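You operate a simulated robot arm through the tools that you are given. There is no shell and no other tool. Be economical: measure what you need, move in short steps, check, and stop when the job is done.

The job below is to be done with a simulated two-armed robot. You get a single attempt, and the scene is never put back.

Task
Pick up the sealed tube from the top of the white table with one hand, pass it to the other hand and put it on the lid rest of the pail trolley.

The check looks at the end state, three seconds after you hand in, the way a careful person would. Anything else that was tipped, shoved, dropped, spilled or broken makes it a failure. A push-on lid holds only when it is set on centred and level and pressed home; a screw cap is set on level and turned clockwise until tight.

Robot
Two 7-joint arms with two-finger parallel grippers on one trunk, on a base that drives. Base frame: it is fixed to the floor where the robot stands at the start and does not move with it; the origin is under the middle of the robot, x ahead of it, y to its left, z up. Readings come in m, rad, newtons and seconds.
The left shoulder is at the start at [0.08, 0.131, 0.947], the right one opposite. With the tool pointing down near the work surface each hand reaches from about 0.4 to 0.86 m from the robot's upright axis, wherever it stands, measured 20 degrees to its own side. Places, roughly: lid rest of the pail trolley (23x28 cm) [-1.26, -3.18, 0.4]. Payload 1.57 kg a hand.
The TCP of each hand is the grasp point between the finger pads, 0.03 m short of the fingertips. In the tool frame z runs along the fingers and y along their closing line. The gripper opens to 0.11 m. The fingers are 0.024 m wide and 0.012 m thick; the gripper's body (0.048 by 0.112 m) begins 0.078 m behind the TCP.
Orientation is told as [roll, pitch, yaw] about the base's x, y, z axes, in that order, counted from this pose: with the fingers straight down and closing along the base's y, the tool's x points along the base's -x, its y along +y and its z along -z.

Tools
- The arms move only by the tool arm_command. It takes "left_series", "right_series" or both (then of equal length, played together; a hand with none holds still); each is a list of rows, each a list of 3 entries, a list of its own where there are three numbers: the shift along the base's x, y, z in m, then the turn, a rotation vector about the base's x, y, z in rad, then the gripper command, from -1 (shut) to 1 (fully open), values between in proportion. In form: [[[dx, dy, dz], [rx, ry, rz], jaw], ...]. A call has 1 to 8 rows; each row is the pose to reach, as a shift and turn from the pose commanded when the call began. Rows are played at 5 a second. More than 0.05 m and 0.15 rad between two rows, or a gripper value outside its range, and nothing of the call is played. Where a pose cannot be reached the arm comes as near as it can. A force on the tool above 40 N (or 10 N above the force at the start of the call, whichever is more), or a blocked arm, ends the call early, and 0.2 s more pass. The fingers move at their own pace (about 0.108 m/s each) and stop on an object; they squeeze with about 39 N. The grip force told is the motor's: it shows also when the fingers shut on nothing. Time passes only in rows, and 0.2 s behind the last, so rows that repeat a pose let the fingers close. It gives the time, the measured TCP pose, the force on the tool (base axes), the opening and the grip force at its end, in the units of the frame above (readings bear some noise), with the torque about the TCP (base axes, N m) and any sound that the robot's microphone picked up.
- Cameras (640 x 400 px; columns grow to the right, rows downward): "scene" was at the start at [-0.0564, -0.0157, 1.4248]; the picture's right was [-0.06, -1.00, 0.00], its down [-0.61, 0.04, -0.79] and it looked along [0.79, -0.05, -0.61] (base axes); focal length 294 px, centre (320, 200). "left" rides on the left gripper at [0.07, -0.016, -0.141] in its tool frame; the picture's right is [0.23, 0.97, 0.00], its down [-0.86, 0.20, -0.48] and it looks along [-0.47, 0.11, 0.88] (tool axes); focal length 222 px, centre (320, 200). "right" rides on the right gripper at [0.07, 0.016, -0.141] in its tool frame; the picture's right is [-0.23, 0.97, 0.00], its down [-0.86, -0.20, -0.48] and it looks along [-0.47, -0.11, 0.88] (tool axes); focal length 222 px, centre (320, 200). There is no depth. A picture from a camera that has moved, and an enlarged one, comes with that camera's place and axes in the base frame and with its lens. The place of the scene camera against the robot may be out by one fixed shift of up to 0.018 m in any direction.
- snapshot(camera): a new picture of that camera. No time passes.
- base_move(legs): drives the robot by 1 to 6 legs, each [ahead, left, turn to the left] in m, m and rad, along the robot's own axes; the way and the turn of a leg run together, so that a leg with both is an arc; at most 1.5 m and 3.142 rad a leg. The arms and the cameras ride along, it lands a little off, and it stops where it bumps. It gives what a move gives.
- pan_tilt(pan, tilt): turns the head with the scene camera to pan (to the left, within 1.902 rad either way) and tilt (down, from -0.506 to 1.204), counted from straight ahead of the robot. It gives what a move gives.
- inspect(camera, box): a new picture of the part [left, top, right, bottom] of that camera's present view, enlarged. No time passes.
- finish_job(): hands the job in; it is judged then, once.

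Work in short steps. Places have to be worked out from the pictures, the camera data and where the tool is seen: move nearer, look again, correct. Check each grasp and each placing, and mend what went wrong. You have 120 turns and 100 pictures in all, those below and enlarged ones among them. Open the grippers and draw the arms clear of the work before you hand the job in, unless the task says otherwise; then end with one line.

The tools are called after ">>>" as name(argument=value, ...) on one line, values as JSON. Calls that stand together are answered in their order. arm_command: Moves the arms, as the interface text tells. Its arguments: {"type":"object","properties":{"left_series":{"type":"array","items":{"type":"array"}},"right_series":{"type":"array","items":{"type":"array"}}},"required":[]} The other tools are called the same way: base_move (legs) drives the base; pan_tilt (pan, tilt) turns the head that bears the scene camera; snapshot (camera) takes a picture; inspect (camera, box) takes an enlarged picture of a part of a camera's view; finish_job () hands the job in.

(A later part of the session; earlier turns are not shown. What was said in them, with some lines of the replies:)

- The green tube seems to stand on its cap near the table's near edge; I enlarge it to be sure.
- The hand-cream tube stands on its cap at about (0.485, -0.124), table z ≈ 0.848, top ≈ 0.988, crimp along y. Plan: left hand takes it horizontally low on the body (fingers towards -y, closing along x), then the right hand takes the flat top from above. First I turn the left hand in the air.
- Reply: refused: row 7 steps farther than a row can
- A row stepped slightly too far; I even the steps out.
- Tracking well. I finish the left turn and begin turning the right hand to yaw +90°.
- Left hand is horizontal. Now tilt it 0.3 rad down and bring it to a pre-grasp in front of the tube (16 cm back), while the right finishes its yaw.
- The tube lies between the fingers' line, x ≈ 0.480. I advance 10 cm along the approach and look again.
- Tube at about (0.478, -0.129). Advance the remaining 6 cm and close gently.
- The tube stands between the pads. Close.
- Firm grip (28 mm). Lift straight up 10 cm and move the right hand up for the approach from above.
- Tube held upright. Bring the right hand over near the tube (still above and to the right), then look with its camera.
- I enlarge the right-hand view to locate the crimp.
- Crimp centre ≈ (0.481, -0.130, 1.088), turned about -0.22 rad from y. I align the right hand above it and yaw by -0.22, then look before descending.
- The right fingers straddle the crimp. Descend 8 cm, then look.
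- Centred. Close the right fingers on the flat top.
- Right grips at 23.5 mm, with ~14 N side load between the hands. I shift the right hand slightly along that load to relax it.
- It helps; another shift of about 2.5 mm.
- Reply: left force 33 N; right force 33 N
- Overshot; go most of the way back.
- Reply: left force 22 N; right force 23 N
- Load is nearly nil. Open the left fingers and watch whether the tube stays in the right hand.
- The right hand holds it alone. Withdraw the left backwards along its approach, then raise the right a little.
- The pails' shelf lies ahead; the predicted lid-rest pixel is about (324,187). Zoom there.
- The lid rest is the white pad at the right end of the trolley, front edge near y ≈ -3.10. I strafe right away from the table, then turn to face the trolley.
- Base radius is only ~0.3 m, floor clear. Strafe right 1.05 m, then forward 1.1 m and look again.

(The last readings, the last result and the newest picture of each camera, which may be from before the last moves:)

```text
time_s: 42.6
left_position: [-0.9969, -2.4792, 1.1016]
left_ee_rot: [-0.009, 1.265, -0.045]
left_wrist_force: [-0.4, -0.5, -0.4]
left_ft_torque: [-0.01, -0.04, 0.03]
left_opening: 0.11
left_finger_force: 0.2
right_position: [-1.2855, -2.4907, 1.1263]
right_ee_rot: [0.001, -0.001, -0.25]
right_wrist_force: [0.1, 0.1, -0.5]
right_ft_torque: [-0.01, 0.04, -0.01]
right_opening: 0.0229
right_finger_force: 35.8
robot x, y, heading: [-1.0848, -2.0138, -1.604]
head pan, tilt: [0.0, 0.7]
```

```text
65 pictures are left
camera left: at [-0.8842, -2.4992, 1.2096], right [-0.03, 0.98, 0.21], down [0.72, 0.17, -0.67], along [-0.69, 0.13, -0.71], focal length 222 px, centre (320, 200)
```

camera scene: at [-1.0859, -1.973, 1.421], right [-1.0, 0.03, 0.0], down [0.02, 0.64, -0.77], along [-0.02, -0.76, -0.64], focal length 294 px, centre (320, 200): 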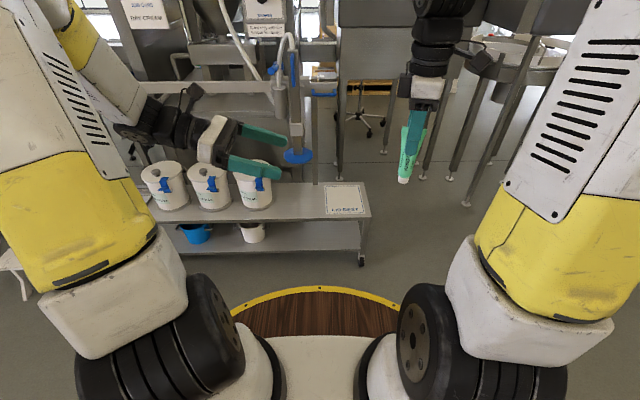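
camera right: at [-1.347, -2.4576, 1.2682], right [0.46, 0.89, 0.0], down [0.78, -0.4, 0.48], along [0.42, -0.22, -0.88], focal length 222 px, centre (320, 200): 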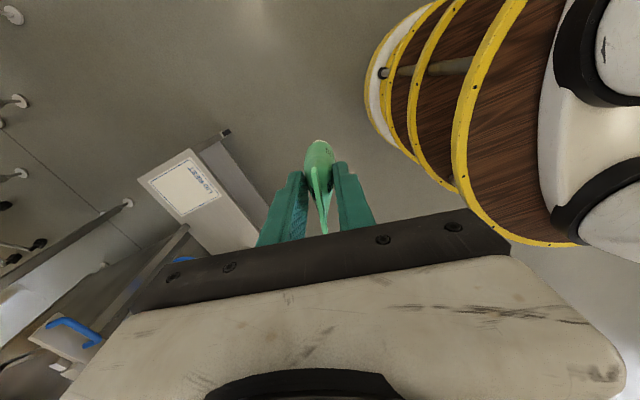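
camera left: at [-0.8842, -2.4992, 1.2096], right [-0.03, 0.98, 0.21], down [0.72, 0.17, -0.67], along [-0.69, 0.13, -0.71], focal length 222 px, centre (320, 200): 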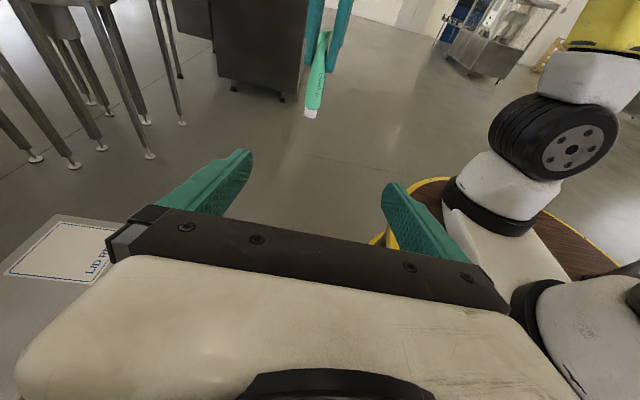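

The lid rest centre comes out at about (-1.253, -3.18, 0.40) from three views. A nozzle and a blue handle hang near it; zoom to judge clearance.

>>> inspect(camera="scene", box=[240, 20, 440, 240])

>>> inspect(camera="right", box=[0, 130, 280, 400])

```text
1.82 times, centred on (340, 130) of scene
camera zoom: at [-1.0859, -1.973, 1.421], right [-1.0, 0.03, 0.0], down [0.02, 0.64, -0.77], along [-0.02, -0.76, -0.64], focal length 534 px, centre (284, 327)
```

zoom: 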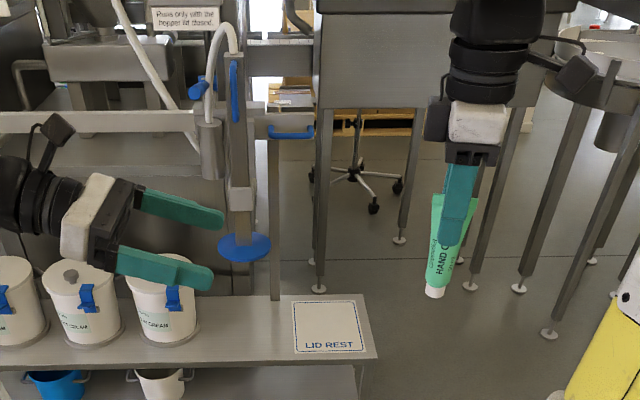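

```text
1.48 times, centred on (140, 265) of right
camera zoom: at [-1.347, -2.4576, 1.2682], right [0.46, 0.89, 0.0], down [0.78, -0.4, 0.48], along [0.42, -0.22, -0.88], focal length 329 px, centre (587, 104)
```

zoom: 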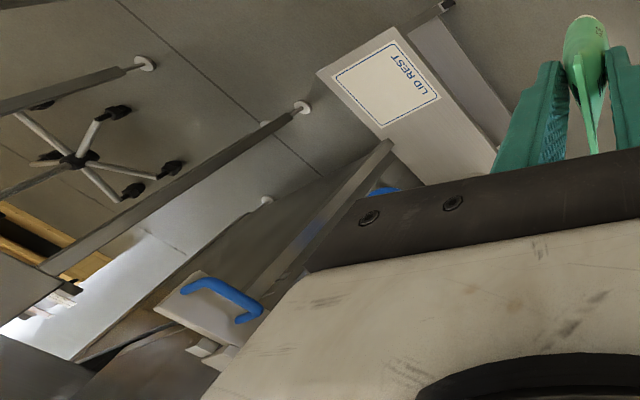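

The trolley's handle post stands at the pad's rear-left corner (~(-1.14,-3.3)); the pad itself is clear from above. I draw the left hand back, then drive forward 0.49 m.

>>> arm_command(left_series=[[[0.04, 0.02, 0], [0, 0, 0], 1], [[0.08, 0.04, 0], [0, 0, 0], 1], [[0.12, 0.06, 0], [0, 0, 0], 1], [[0.15, 0.08, 0], [0, 0, 0], 1]])

>>> base_move(legs=[[0.49, 0, 0.03]])

>>> snapshot(camera="scene")

>>> snapshot(camera="right")

```text
time_s: 43.6
left_position: [-0.846, -2.3976, 1.1012]
left_ee_rot: [-0.012, 1.265, -0.046]
left_wrist_force: [-0.9, -0.2, -0.4]
left_ft_torque: [0.03, -0.01, -0.04]
left_opening: 0.1102
left_finger_force: 0.0
right_position: [-1.286, -2.4902, 1.1275]
right_ee_rot: [-0.001, -0.001, -0.25]
right_wrist_force: [-0.7, 0.8, -0.5]
right_ft_torque: [0.01, -0.03, -0.01]
right_opening: 0.023
right_finger_force: 35.8
robot x, y, heading: [-1.0868, -2.0175, -1.597]
head pan, tilt: [0.0, 0.7]
```

```text
time_s: 46.5
left_position: [-0.8383, -2.8836, 1.101]
left_ee_rot: [-0.009, 1.265, -0.008]
left_wrist_force: [-0.3, 0.2, -0.3]
left_ft_torque: [0.04, 0.0, -0.02]
left_opening: 0.11
left_finger_force: 0.1
right_position: [-1.2719, -2.992, 1.1258]
right_ee_rot: [0.0, 0.001, -0.212]
right_wrist_force: [-0.7, 0.0, -0.9]
right_ft_torque: [0.02, -0.03, 0.01]
right_opening: 0.0228
right_finger_force: 35.5
robot x, y, heading: [-1.0866, -2.5117, -1.559]
head pan, tilt: [0.0, 0.7]
```

```text
62 pictures are left
camera scene: at [-1.093, -2.4677, 1.4209], right [-1.0, -0.01, 0.0], down [-0.01, 0.64, -0.76], along [0.01, -0.76, -0.64], focal length 294 px, centre (320, 200)
```

scene: 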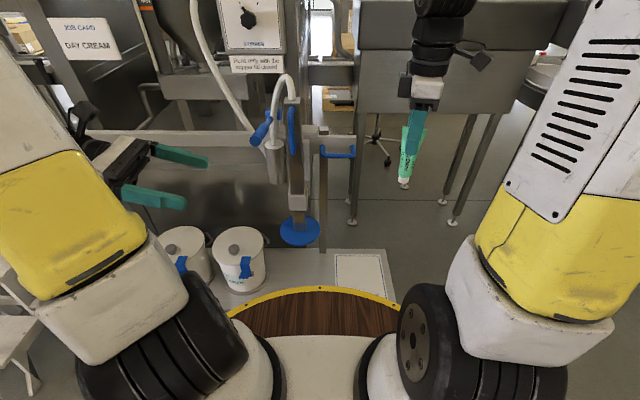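

```text
61 pictures are left
camera right: at [-1.3358, -2.9618, 1.2682], right [0.43, 0.9, 0.0], down [0.79, -0.38, 0.48], along [0.43, -0.2, -0.88], focal length 222 px, centre (320, 200)
```

right: 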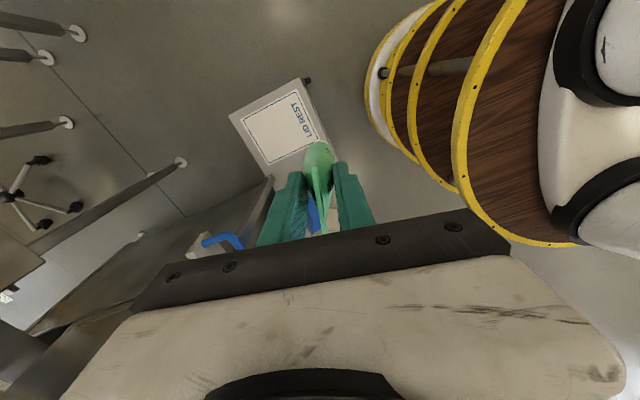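

Pad centre confirmed about (-1.25, -3.18). Move the tube over (-1.265, -3.16), then start down.

>>> arm_command(right_series=[[[0.002, -0.042, 0], [0, 0, 0], -1], [[0.004, -0.084, 0], [0, 0, 0], -1], [[0.006, -0.126, 0], [0, 0, 0], -1], [[0.007, -0.168, 0], [0, 0, 0], -1], [[0.007, -0.168, -0.05], [0, 0, 0], -1], [[0.007, -0.168, -0.1], [0, 0, 0], -1], [[0.007, -0.168, -0.15], [0, 0, 0], -1], [[0.007, -0.168, -0.2], [0, 0, 0], -1]])

>>> snapshot(camera="scene")

>>> snapshot(camera="right")

```text
time_s: 48.3
left_position: [-0.8379, -2.8835, 1.1006]
left_ee_rot: [-0.012, 1.264, -0.01]
left_wrist_force: [0.7, 0.8, 0.9]
left_ft_torque: [0.0, -0.01, 0.04]
left_opening: 0.1099
left_finger_force: 0.1
right_position: [-1.2658, -3.1624, 0.926]
right_ee_rot: [-0.001, -0.001, -0.212]
right_wrist_force: [0.1, 1.2, -0.9]
right_ft_torque: [-0.02, 0.0, -0.02]
right_opening: 0.023
right_finger_force: 35.6
robot x, y, heading: [-1.0904, -2.5115, -1.563]
head pan, tilt: [0.0, 0.7]
```

```text
60 pictures are left
camera scene: at [-1.0929, -2.4675, 1.4209], right [-1.0, -0.01, 0.0], down [-0.01, 0.64, -0.77], along [0.01, -0.76, -0.64], focal length 294 px, centre (320, 200)
```

scene: 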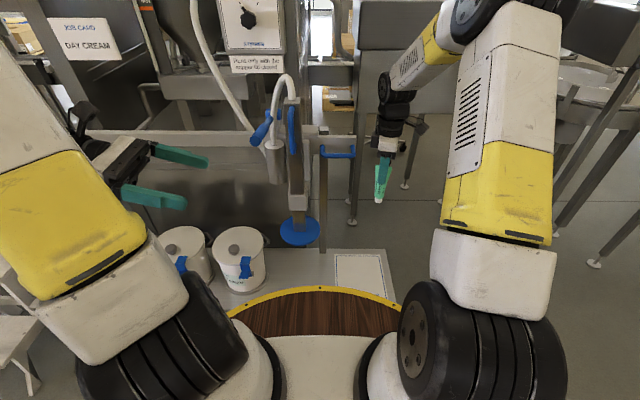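

```text
59 pictures are left
camera right: at [-1.3296, -3.1304, 1.0667], right [0.43, 0.9, 0.0], down [0.79, -0.38, 0.48], along [0.43, -0.21, -0.88], focal length 222 px, centre (320, 200)
```

right: 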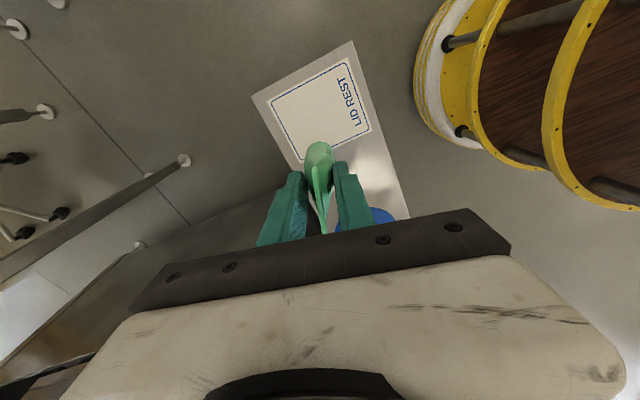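

Tube is over the pad centre. Lower a further 30 cm and look.

>>> arm_command(right_series=[[[0, 0, -0.045], [0, 0, 0], -1], [[0, 0, -0.09], [0, 0, 0], -1], [[0, 0, -0.135], [0, 0, 0], -1], [[0, 0, -0.18], [0, 0, 0], -1], [[0, 0, -0.22], [0, 0, 0], -1], [[0, 0, -0.26], [0, 0, 0], -1], [[0, 0, -0.3], [0, 0, 0], -1]])

>>> snapshot(camera="scene")

>>> snapshot(camera="right")

```text
time_s: 49.9
left_position: [-0.8373, -2.8835, 1.1013]
left_ee_rot: [-0.012, 1.264, -0.009]
left_wrist_force: [0.5, 0.2, -0.4]
left_ft_torque: [-0.01, 0.01, 0.03]
left_opening: 0.1097
left_finger_force: 0.0
right_position: [-1.2658, -3.1611, 0.6299]
right_ee_rot: [-0.001, 0.001, -0.212]
right_wrist_force: [-0.6, -0.5, -1.0]
right_ft_torque: [-0.02, -0.04, 0.01]
right_opening: 0.0232
right_finger_force: 35.6
robot x, y, heading: [-1.085, -2.5105, -1.557]
head pan, tilt: [0.0, 0.7]
```

```text
58 pictures are left
camera scene: at [-1.0929, -2.4676, 1.4209], right [-1.0, -0.01, 0.0], down [-0.01, 0.64, -0.76], along [0.01, -0.76, -0.64], focal length 294 px, centre (320, 200)
```

scene: 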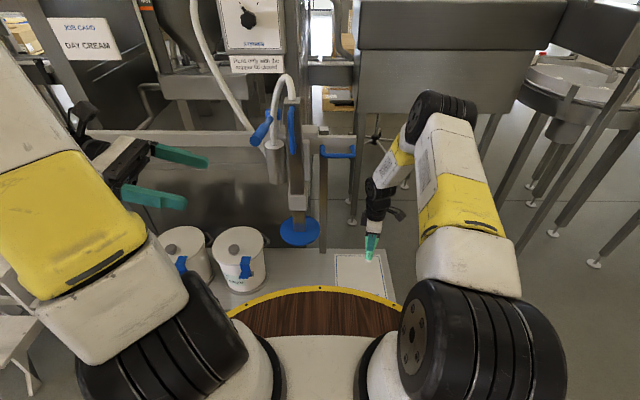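

```text
57 pictures are left
camera right: at [-1.3292, -3.1303, 0.7698], right [0.43, 0.9, 0.0], down [0.79, -0.38, 0.48], along [0.43, -0.21, -0.88], focal length 222 px, centre (320, 200)
```

right: 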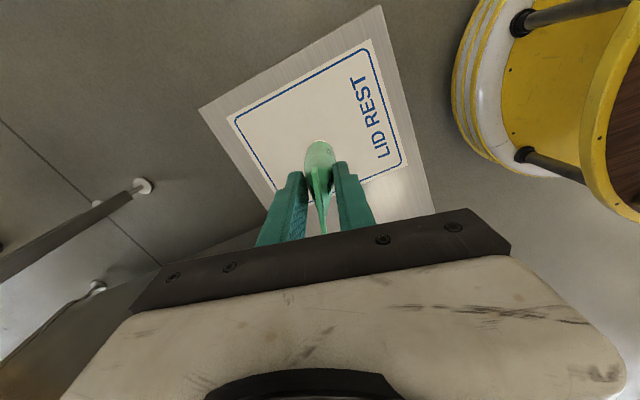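

I zoom both views to check the tube's tilt and the gap beneath.

>>> inspect(camera="scene", box=[320, 200, 430, 300])

>>> inspect(camera="right", box=[240, 110, 400, 240])

```text
4.00 times, centred on (375, 250) of scene
camera zoom: at [-1.0929, -2.4676, 1.4209], right [-1.0, -0.01, 0.0], down [-0.01, 0.64, -0.76], along [0.01, -0.76, -0.64], focal length 1174 px, centre (100, 0)
```

zoom: 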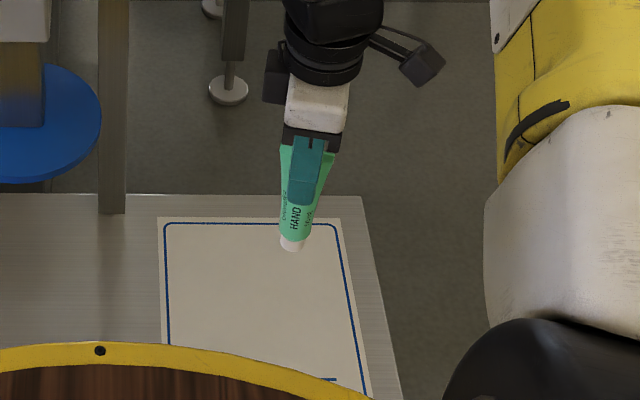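

```text
3.08 times, centred on (320, 175) of right
camera zoom: at [-1.3292, -3.1303, 0.7698], right [0.43, 0.9, 0.0], down [0.79, -0.38, 0.48], along [0.43, -0.21, -0.88], focal length 684 px, centre (320, 277)
```

zoom: 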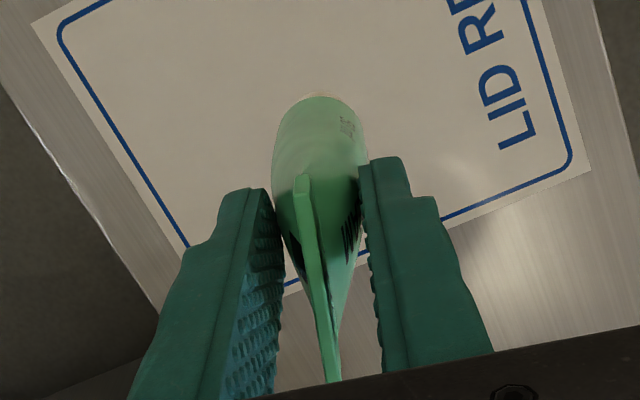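

Upright and over the pad. Lower 9.5 cm, then in fine steps until contact shows.

>>> arm_command(right_series=[[[0, 0, -0.04], [0, 0, 0], -1], [[0, 0, -0.075], [0, 0, 0], -1], [[0, 0, -0.095], [0, 0, 0], -1], [[0, 0, -0.095], [0, 0, 0], -1]])

>>> arm_command(right_series=[[[0, 0, -0.002], [0, 0, 0], -1], [[0, 0, -0.004], [0, 0, 0], -1], [[0, 0, -0.006], [0, 0, 0], -1], [[0, 0, -0.008], [0, 0, 0], -1]])

>>> inspect(camera="scene", box=[320, 200, 430, 300])

```text
time_s: 50.9
left_position: [-0.8378, -2.8835, 1.1007]
left_ee_rot: [-0.011, 1.264, -0.009]
left_wrist_force: [0.3, -0.1, -0.1]
left_ft_torque: [0.0, -0.01, 0.02]
left_opening: 0.1102
left_finger_force: 0.1
right_position: [-1.2655, -3.1602, 0.5328]
right_ee_rot: [0.001, -0.001, -0.213]
right_wrist_force: [0.4, -0.9, -0.2]
right_ft_torque: [-0.02, -0.02, -0.01]
right_opening: 0.0231
right_finger_force: 36.1
robot x, y, heading: [-1.0895, -2.5122, -1.57]
head pan, tilt: [0.0, 0.7]
```

```text
time_s: 51.9
left_position: [-0.8378, -2.8837, 1.0996]
left_ee_rot: [-0.011, 1.266, -0.01]
left_wrist_force: [0.8, 0.0, 0.3]
left_ft_torque: [0.02, -0.02, -0.01]
left_opening: 0.1097
left_finger_force: 0.0
right_position: [-1.2655, -3.1602, 0.5235]
right_ee_rot: [-0.001, -0.001, -0.214]
right_wrist_force: [-0.6, 0.4, -0.9]
right_ft_torque: [0.0, -0.01, -0.03]
right_opening: 0.0233
right_finger_force: 35.4
robot x, y, heading: [-1.0896, -2.5136, -1.561]
head pan, tilt: [0.0, 0.7]
```

```text
4.00 times, centred on (375, 250) of scene
camera zoom: at [-1.093, -2.4678, 1.4209], right [-1.0, -0.01, 0.0], down [-0.01, 0.64, -0.76], along [0.01, -0.76, -0.64], focal length 1174 px, centre (100, 0)
```

zoom: 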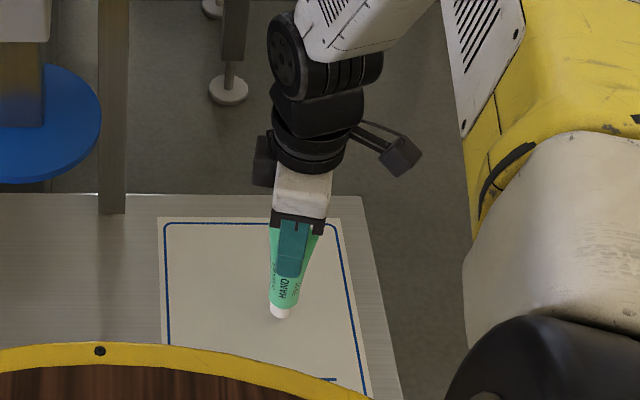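

No contact yet at TCP z = 0.5235; continue in 2 mm steps.

>>> arm_command(right_series=[[[0, 0, -0.001], [0, 0, 0], -1], [[0, 0, -0.002], [0, 0, 0], -1], [[0, 0, -0.003], [0, 0, 0], -1], [[0, 0, -0.004], [0, 0, 0], -1]])

```text
time_s: 52.9
left_position: [-0.8374, -2.8832, 1.0997]
left_ee_rot: [-0.012, 1.265, -0.009]
left_wrist_force: [-0.5, 0.7, -0.4]
left_ft_torque: [0.0, -0.02, -0.03]
left_opening: 0.1102
left_finger_force: 0.0
right_position: [-1.2662, -3.1606, 0.5196]
right_ee_rot: [0.001, 0.001, -0.214]
right_wrist_force: [0.1, 0.2, 0.0]
right_ft_torque: [0.04, 0.02, 0.0]
right_opening: 0.023
right_finger_force: 35.4
robot x, y, heading: [-1.0909, -2.5116, -1.559]
head pan, tilt: [0.0, 0.7]
```

>>> arm_command(right_series=[[[0, 0, -0.001], [0, 0, 0], -1], [[0, 0, -0.002], [0, 0, 0], -1], [[0, 0, -0.003], [0, 0, 0], -1]])

```text
time_s: 53.7
left_position: [-0.8385, -2.8834, 1.0995]
left_ee_rot: [-0.011, 1.264, -0.01]
left_wrist_force: [0.4, 0.2, -0.2]
left_ft_torque: [-0.03, 0.0, 0.01]
left_opening: 0.1098
left_finger_force: 0.1
right_position: [-1.2668, -3.1599, 0.5176]
right_ee_rot: [-0.001, 0.0, -0.213]
right_wrist_force: [1.2, -0.9, -0.4]
right_ft_torque: [0.03, 0.03, 0.05]
right_opening: 0.023
right_finger_force: 35.3
robot x, y, heading: [-1.0919, -2.512, -1.561]
head pan, tilt: [0.0, 0.7]
```

No force yet; 2 mm more, then look closely.

>>> arm_command(right_series=[[[0, 0, -0.001], [0, 0, 0], -1], [[0, 0, -0.002], [0, 0, 0], -1]])

>>> inspect(camera="scene", box=[370, 250, 410, 285])

>>> inspect(camera="right", box=[240, 100, 400, 240])

```text
time_s: 54.3
left_position: [-0.8373, -2.8828, 1.1015]
left_ee_rot: [-0.012, 1.265, -0.01]
left_wrist_force: [0.6, -0.1, 0.7]
left_ft_torque: [-0.03, 0.01, 0.0]
left_opening: 0.1103
left_finger_force: 0.0
right_position: [-1.2654, -3.16, 0.5148]
right_ee_rot: [0.0, -0.001, -0.214]
right_wrist_force: [-0.1, 0.0, -1.0]
right_ft_torque: [0.02, 0.04, 0.01]
right_opening: 0.0227
right_finger_force: 35.5
robot x, y, heading: [-1.0896, -2.5115, -1.562]
head pan, tilt: [0.0, 0.7]
```

```text
11.43 times, centred on (390, 268) of scene
camera zoom: at [-1.093, -2.4678, 1.4209], right [-1.0, -0.01, 0.0], down [-0.01, 0.64, -0.76], along [0.01, -0.76, -0.64], focal length 3354 px, centre (-480, -571)
```

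zoom: 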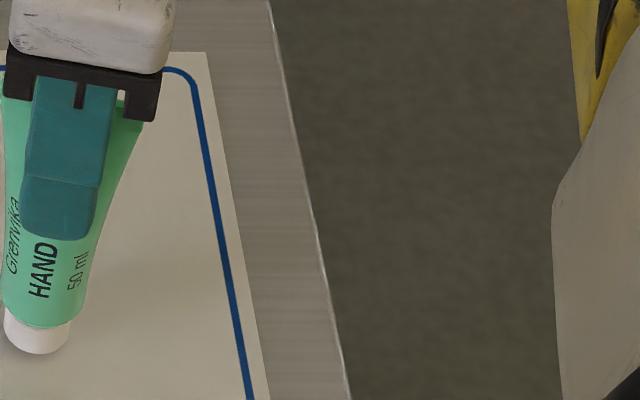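

```text
2.86 times, centred on (320, 170) of right
camera zoom: at [-1.3294, -3.13, 0.6558], right [0.43, 0.9, 0.0], down [0.79, -0.38, 0.48], along [0.43, -0.2, -0.88], focal length 635 px, centre (320, 286)
```

zoom: 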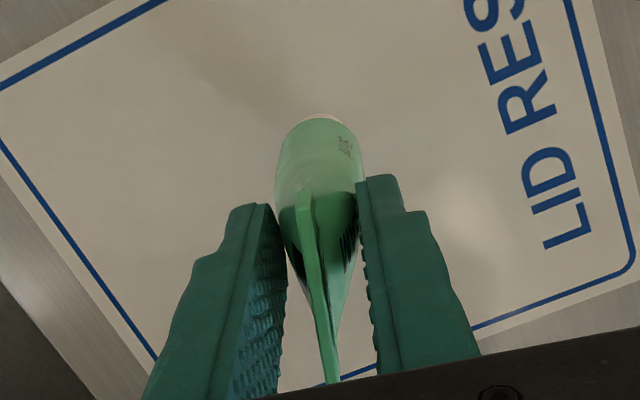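

Close to the surface but still no load; go on 3 mm.

>>> arm_command(right_series=[[[0, 0, -0.001], [0, 0, 0], -1], [[0, 0, -0.002], [0, 0, 0], -1], [[0, 0, -0.003], [0, 0, 0], -1]])

```text
time_s: 55.1
left_position: [-0.8379, -2.8834, 1.1014]
left_ee_rot: [-0.009, 1.266, -0.008]
left_wrist_force: [-0.2, -0.3, 1.3]
left_ft_torque: [-0.02, -0.03, 0.0]
left_opening: 0.1101
left_finger_force: 0.0
right_position: [-1.2661, -3.1609, 0.5124]
right_ee_rot: [-0.001, 0.001, -0.214]
right_wrist_force: [0.0, -0.3, -0.2]
right_ft_torque: [-0.01, -0.02, 0.01]
right_opening: 0.0231
right_finger_force: 35.2
robot x, y, heading: [-1.0895, -2.5114, -1.563]
head pan, tilt: [0.0, 0.7]
```

>>> arm_command(right_series=[[[0, 0, -0.001], [0, 0, 0], -1], [[0, 0, -0.002], [0, 0, 0], -1], [[0, 0, -0.003], [0, 0, 0], -1]])

>>> inspect(camera="scene", box=[350, 240, 410, 290])

```text
time_s: 55.9
left_position: [-0.8384, -2.8826, 1.1006]
left_ee_rot: [-0.015, 1.264, -0.014]
left_wrist_force: [0.2, 0.2, -0.2]
left_ft_torque: [-0.01, -0.01, -0.03]
left_opening: 0.1098
left_finger_force: 0.0
right_position: [-1.2668, -3.1614, 0.5105]
right_ee_rot: [-0.003, 0.001, -0.213]
right_wrist_force: [1.1, 7.9, 30.4]
right_ft_torque: [0.68, 0.02, 0.01]
right_opening: 0.0231
right_finger_force: 35.4
robot x, y, heading: [-1.0886, -2.5126, -1.567]
head pan, tilt: [0.0, 0.7]
```

```text
8.00 times, centred on (380, 265) of scene
camera zoom: at [-1.0927, -2.4666, 1.4209], right [-1.0, -0.01, 0.0], down [-0.01, 0.64, -0.77], along [0.01, -0.77, -0.64], focal length 2348 px, centre (-160, -320)
```

zoom: 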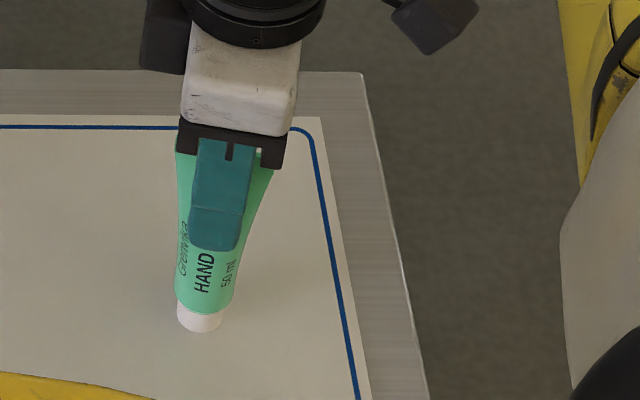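

Contact, 30 N. Ease up to leave it lightly loaded.

>>> arm_command(right_series=[[[0, 0, 0.001], [0, 0, 0], -1], [[0, 0, 0.0015], [0, 0, 0], -1], [[0, 0, 0.0015], [0, 0, 0], -1]])

```text
time_s: 56.7
left_position: [-0.839, -2.8829, 1.1008]
left_ee_rot: [-0.013, 1.265, -0.012]
left_wrist_force: [1.0, 0.1, -0.4]
left_ft_torque: [-0.01, 0.02, 0.01]
left_opening: 0.1102
left_finger_force: 0.1
right_position: [-1.2645, -3.161, 0.511]
right_ee_rot: [-0.002, 0.001, -0.212]
right_wrist_force: [-2.0, -2.8, 19.1]
right_ft_torque: [-0.46, 0.17, 0.05]
right_opening: 0.0229
right_finger_force: 35.4
robot x, y, heading: [-1.0884, -2.5102, -1.561]
head pan, tilt: [0.0, 0.7]
```

>>> arm_command(right_series=[[[0, 0, 0.0008], [0, 0, 0], -1], [[0, 0, 0.001], [0, 0, 0], -1], [[0, 0, 0.001], [0, 0, 0], -1]])

```text
time_s: 57.5
left_position: [-0.8376, -2.8829, 1.1013]
left_ee_rot: [-0.011, 1.266, -0.01]
left_wrist_force: [0.7, 0.8, -0.4]
left_ft_torque: [0.0, 0.01, -0.02]
left_opening: 0.1101
left_finger_force: 0.1
right_position: [-1.2646, -3.1595, 0.5113]
right_ee_rot: [0.003, 0.0, -0.213]
right_wrist_force: [0.5, -1.3, 3.6]
right_ft_torque: [-0.1, -0.08, -0.01]
right_opening: 0.0231
right_finger_force: 35.2
robot x, y, heading: [-1.0878, -2.5082, -1.568]
head pan, tilt: [0.0, 0.7]
```

Light 3.6 N contact. Open slowly and check it stands.

>>> arm_command(right_series=[[[0, 0, 0], [0, 0, 0], -0.56], [[0, 0, 0], [0, 0, 0], -0.52], [[0, 0, 0], [0, 0, 0], -0.48], [[0, 0, 0], [0, 0, 0], -0.4], [[0, 0, 0], [0, 0, 0], -0.2], [[0, 0, 0], [0, 0, 0], 0.1], [[0, 0, 0], [0, 0, 0], 0.1]])

>>> inspect(camera="scene", box=[350, 240, 410, 290])

>>> inspect(camera="right", box=[200, 60, 440, 240])

```text
time_s: 59.1
left_position: [-0.8368, -2.8831, 1.1003]
left_ee_rot: [-0.01, 1.265, -0.009]
left_wrist_force: [1.1, 0.0, 1.2]
left_ft_torque: [0.0, 0.01, 0.0]
left_opening: 0.11
left_finger_force: 0.0
right_position: [-1.2659, -3.1605, 0.5105]
right_ee_rot: [-0.001, 0.0, -0.213]
right_wrist_force: [0.7, 0.1, -0.1]
right_ft_torque: [0.03, 0.04, 0.0]
right_opening: 0.0604
right_finger_force: 0.2
robot x, y, heading: [-1.085, -2.5139, -1.558]
head pan, tilt: [0.0, 0.7]
```

```text
8.00 times, centred on (380, 265) of scene
camera zoom: at [-1.093, -2.4678, 1.4209], right [-1.0, -0.01, 0.0], down [-0.01, 0.64, -0.76], along [0.01, -0.76, -0.64], focal length 2348 px, centre (-160, -320)
```

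zoom: 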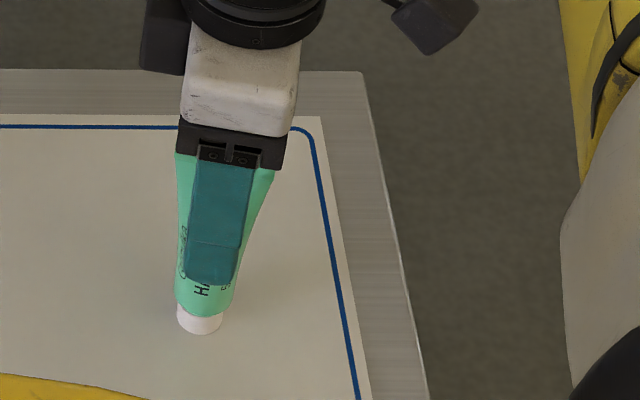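

```text
2.22 times, centred on (320, 150) of right
camera zoom: at [-1.3287, -3.1296, 0.6526], right [0.43, 0.9, 0.0], down [0.79, -0.38, 0.48], along [0.43, -0.2, -0.88], focal length 494 px, centre (320, 311)
```

zoom: 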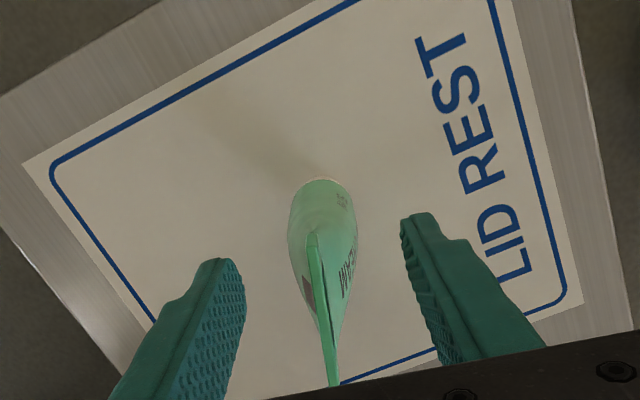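

It stands free, well inside the pad. Raise the right hand straight up, slowly at first, and open it.

>>> arm_command(right_series=[[[0, 0, 0.02], [0, 0, 0], 0.1], [[0, 0, 0.05], [0, 0, 0], 0.1], [[0, 0, 0.09], [0, 0, 0], 0.1], [[0, 0, 0.14], [0, 0, 0], 0.3], [[0, 0, 0.19], [0, 0, 0], 0.6], [[0, 0, 0.24], [0, 0, 0], 1], [[0, 0, 0.29], [0, 0, 0], 1], [[0, 0, 0.34], [0, 0, 0], 1]])

>>> arm_command(right_series=[[[0, 0.03, 0.04], [0, 0, 0], 1], [[0, 0.06, 0.08], [0, 0, 0], 1], [[0, 0.09, 0.12], [0, 0, 0], 1], [[0, 0.12, 0.16], [0, 0, 0], 1], [[0, 0.16, 0.19], [0, 0, 0], 1]])

>>> snapshot(camera="scene")

>>> snapshot(camera="right")

```text
time_s: 60.9
left_position: [-0.8379, -2.8845, 1.0999]
left_ee_rot: [-0.012, 1.264, -0.007]
left_wrist_force: [-0.5, -0.8, 0.2]
left_ft_torque: [0.0, 0.03, -0.04]
left_opening: 0.1102
left_finger_force: 0.0
right_position: [-1.2628, -3.1588, 0.8515]
right_ee_rot: [0.002, 0.0, -0.214]
right_wrist_force: [-0.3, 0.5, -0.2]
right_ft_torque: [-0.02, -0.01, -0.01]
right_opening: 0.1103
right_finger_force: 0.1
robot x, y, heading: [-1.0872, -2.511, -1.558]
head pan, tilt: [0.0, 0.7]
```

```text
time_s: 62.1
left_position: [-0.838, -2.8833, 1.1004]
left_ee_rot: [-0.008, 1.265, -0.008]
left_wrist_force: [-0.8, -0.3, 0.4]
left_ft_torque: [0.0, 0.01, -0.02]
left_opening: 0.1101
left_finger_force: 0.1
right_position: [-1.2662, -3.0032, 1.0412]
right_ee_rot: [0.003, 0.001, -0.213]
right_wrist_force: [-0.2, -0.6, -0.3]
right_ft_torque: [0.05, -0.01, -0.03]
right_opening: 0.1101
right_finger_force: 0.0
robot x, y, heading: [-1.0907, -2.5102, -1.562]
head pan, tilt: [0.0, 0.7]
```

```text
48 pictures are left
camera scene: at [-1.0931, -2.4684, 1.4209], right [-1.0, -0.01, 0.0], down [-0.01, 0.64, -0.76], along [0.01, -0.76, -0.64], focal length 294 px, centre (320, 200)
```

scene: 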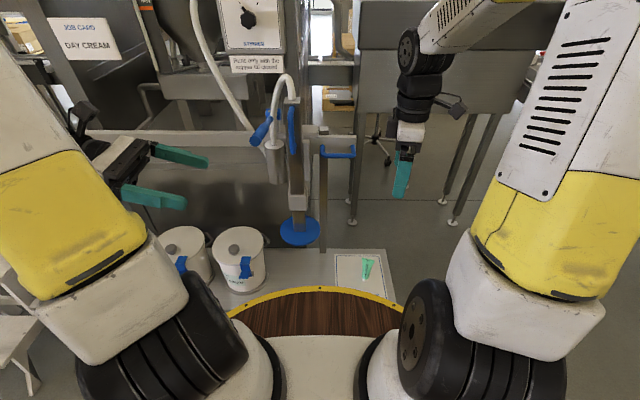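

```text
47 pictures are left
camera right: at [-1.328, -2.9722, 1.1816], right [0.43, 0.9, 0.0], down [0.79, -0.38, 0.48], along [0.43, -0.2, -0.88], focal length 222 px, centre (320, 200)
```

right: 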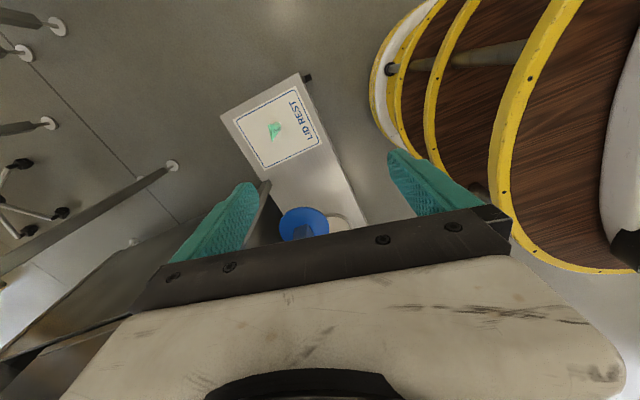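

I zoom to make sure that the tube stands.

>>> inspect(camera="scene", box=[325, 240, 405, 300])

```text
6.67 times, centred on (365, 270) of scene
camera zoom: at [-1.0931, -2.4684, 1.4209], right [-1.0, -0.01, 0.0], down [-0.01, 0.64, -0.76], along [0.01, -0.76, -0.64], focal length 1956 px, centre (20, -267)
```

zoom: 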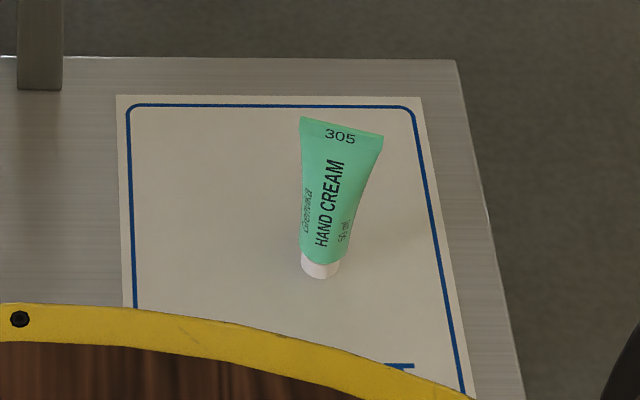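

The tube stands on its cap inside the lid rest, both grippers are open and clear; I hand in.

>>> finish_job()

```text
The job is handed in.
```

The tube was picked up with the left hand, passed to the right, and now stands upright on its cap on the pail trolley's lid rest; both grippers are open and clear, and the job is handed in.
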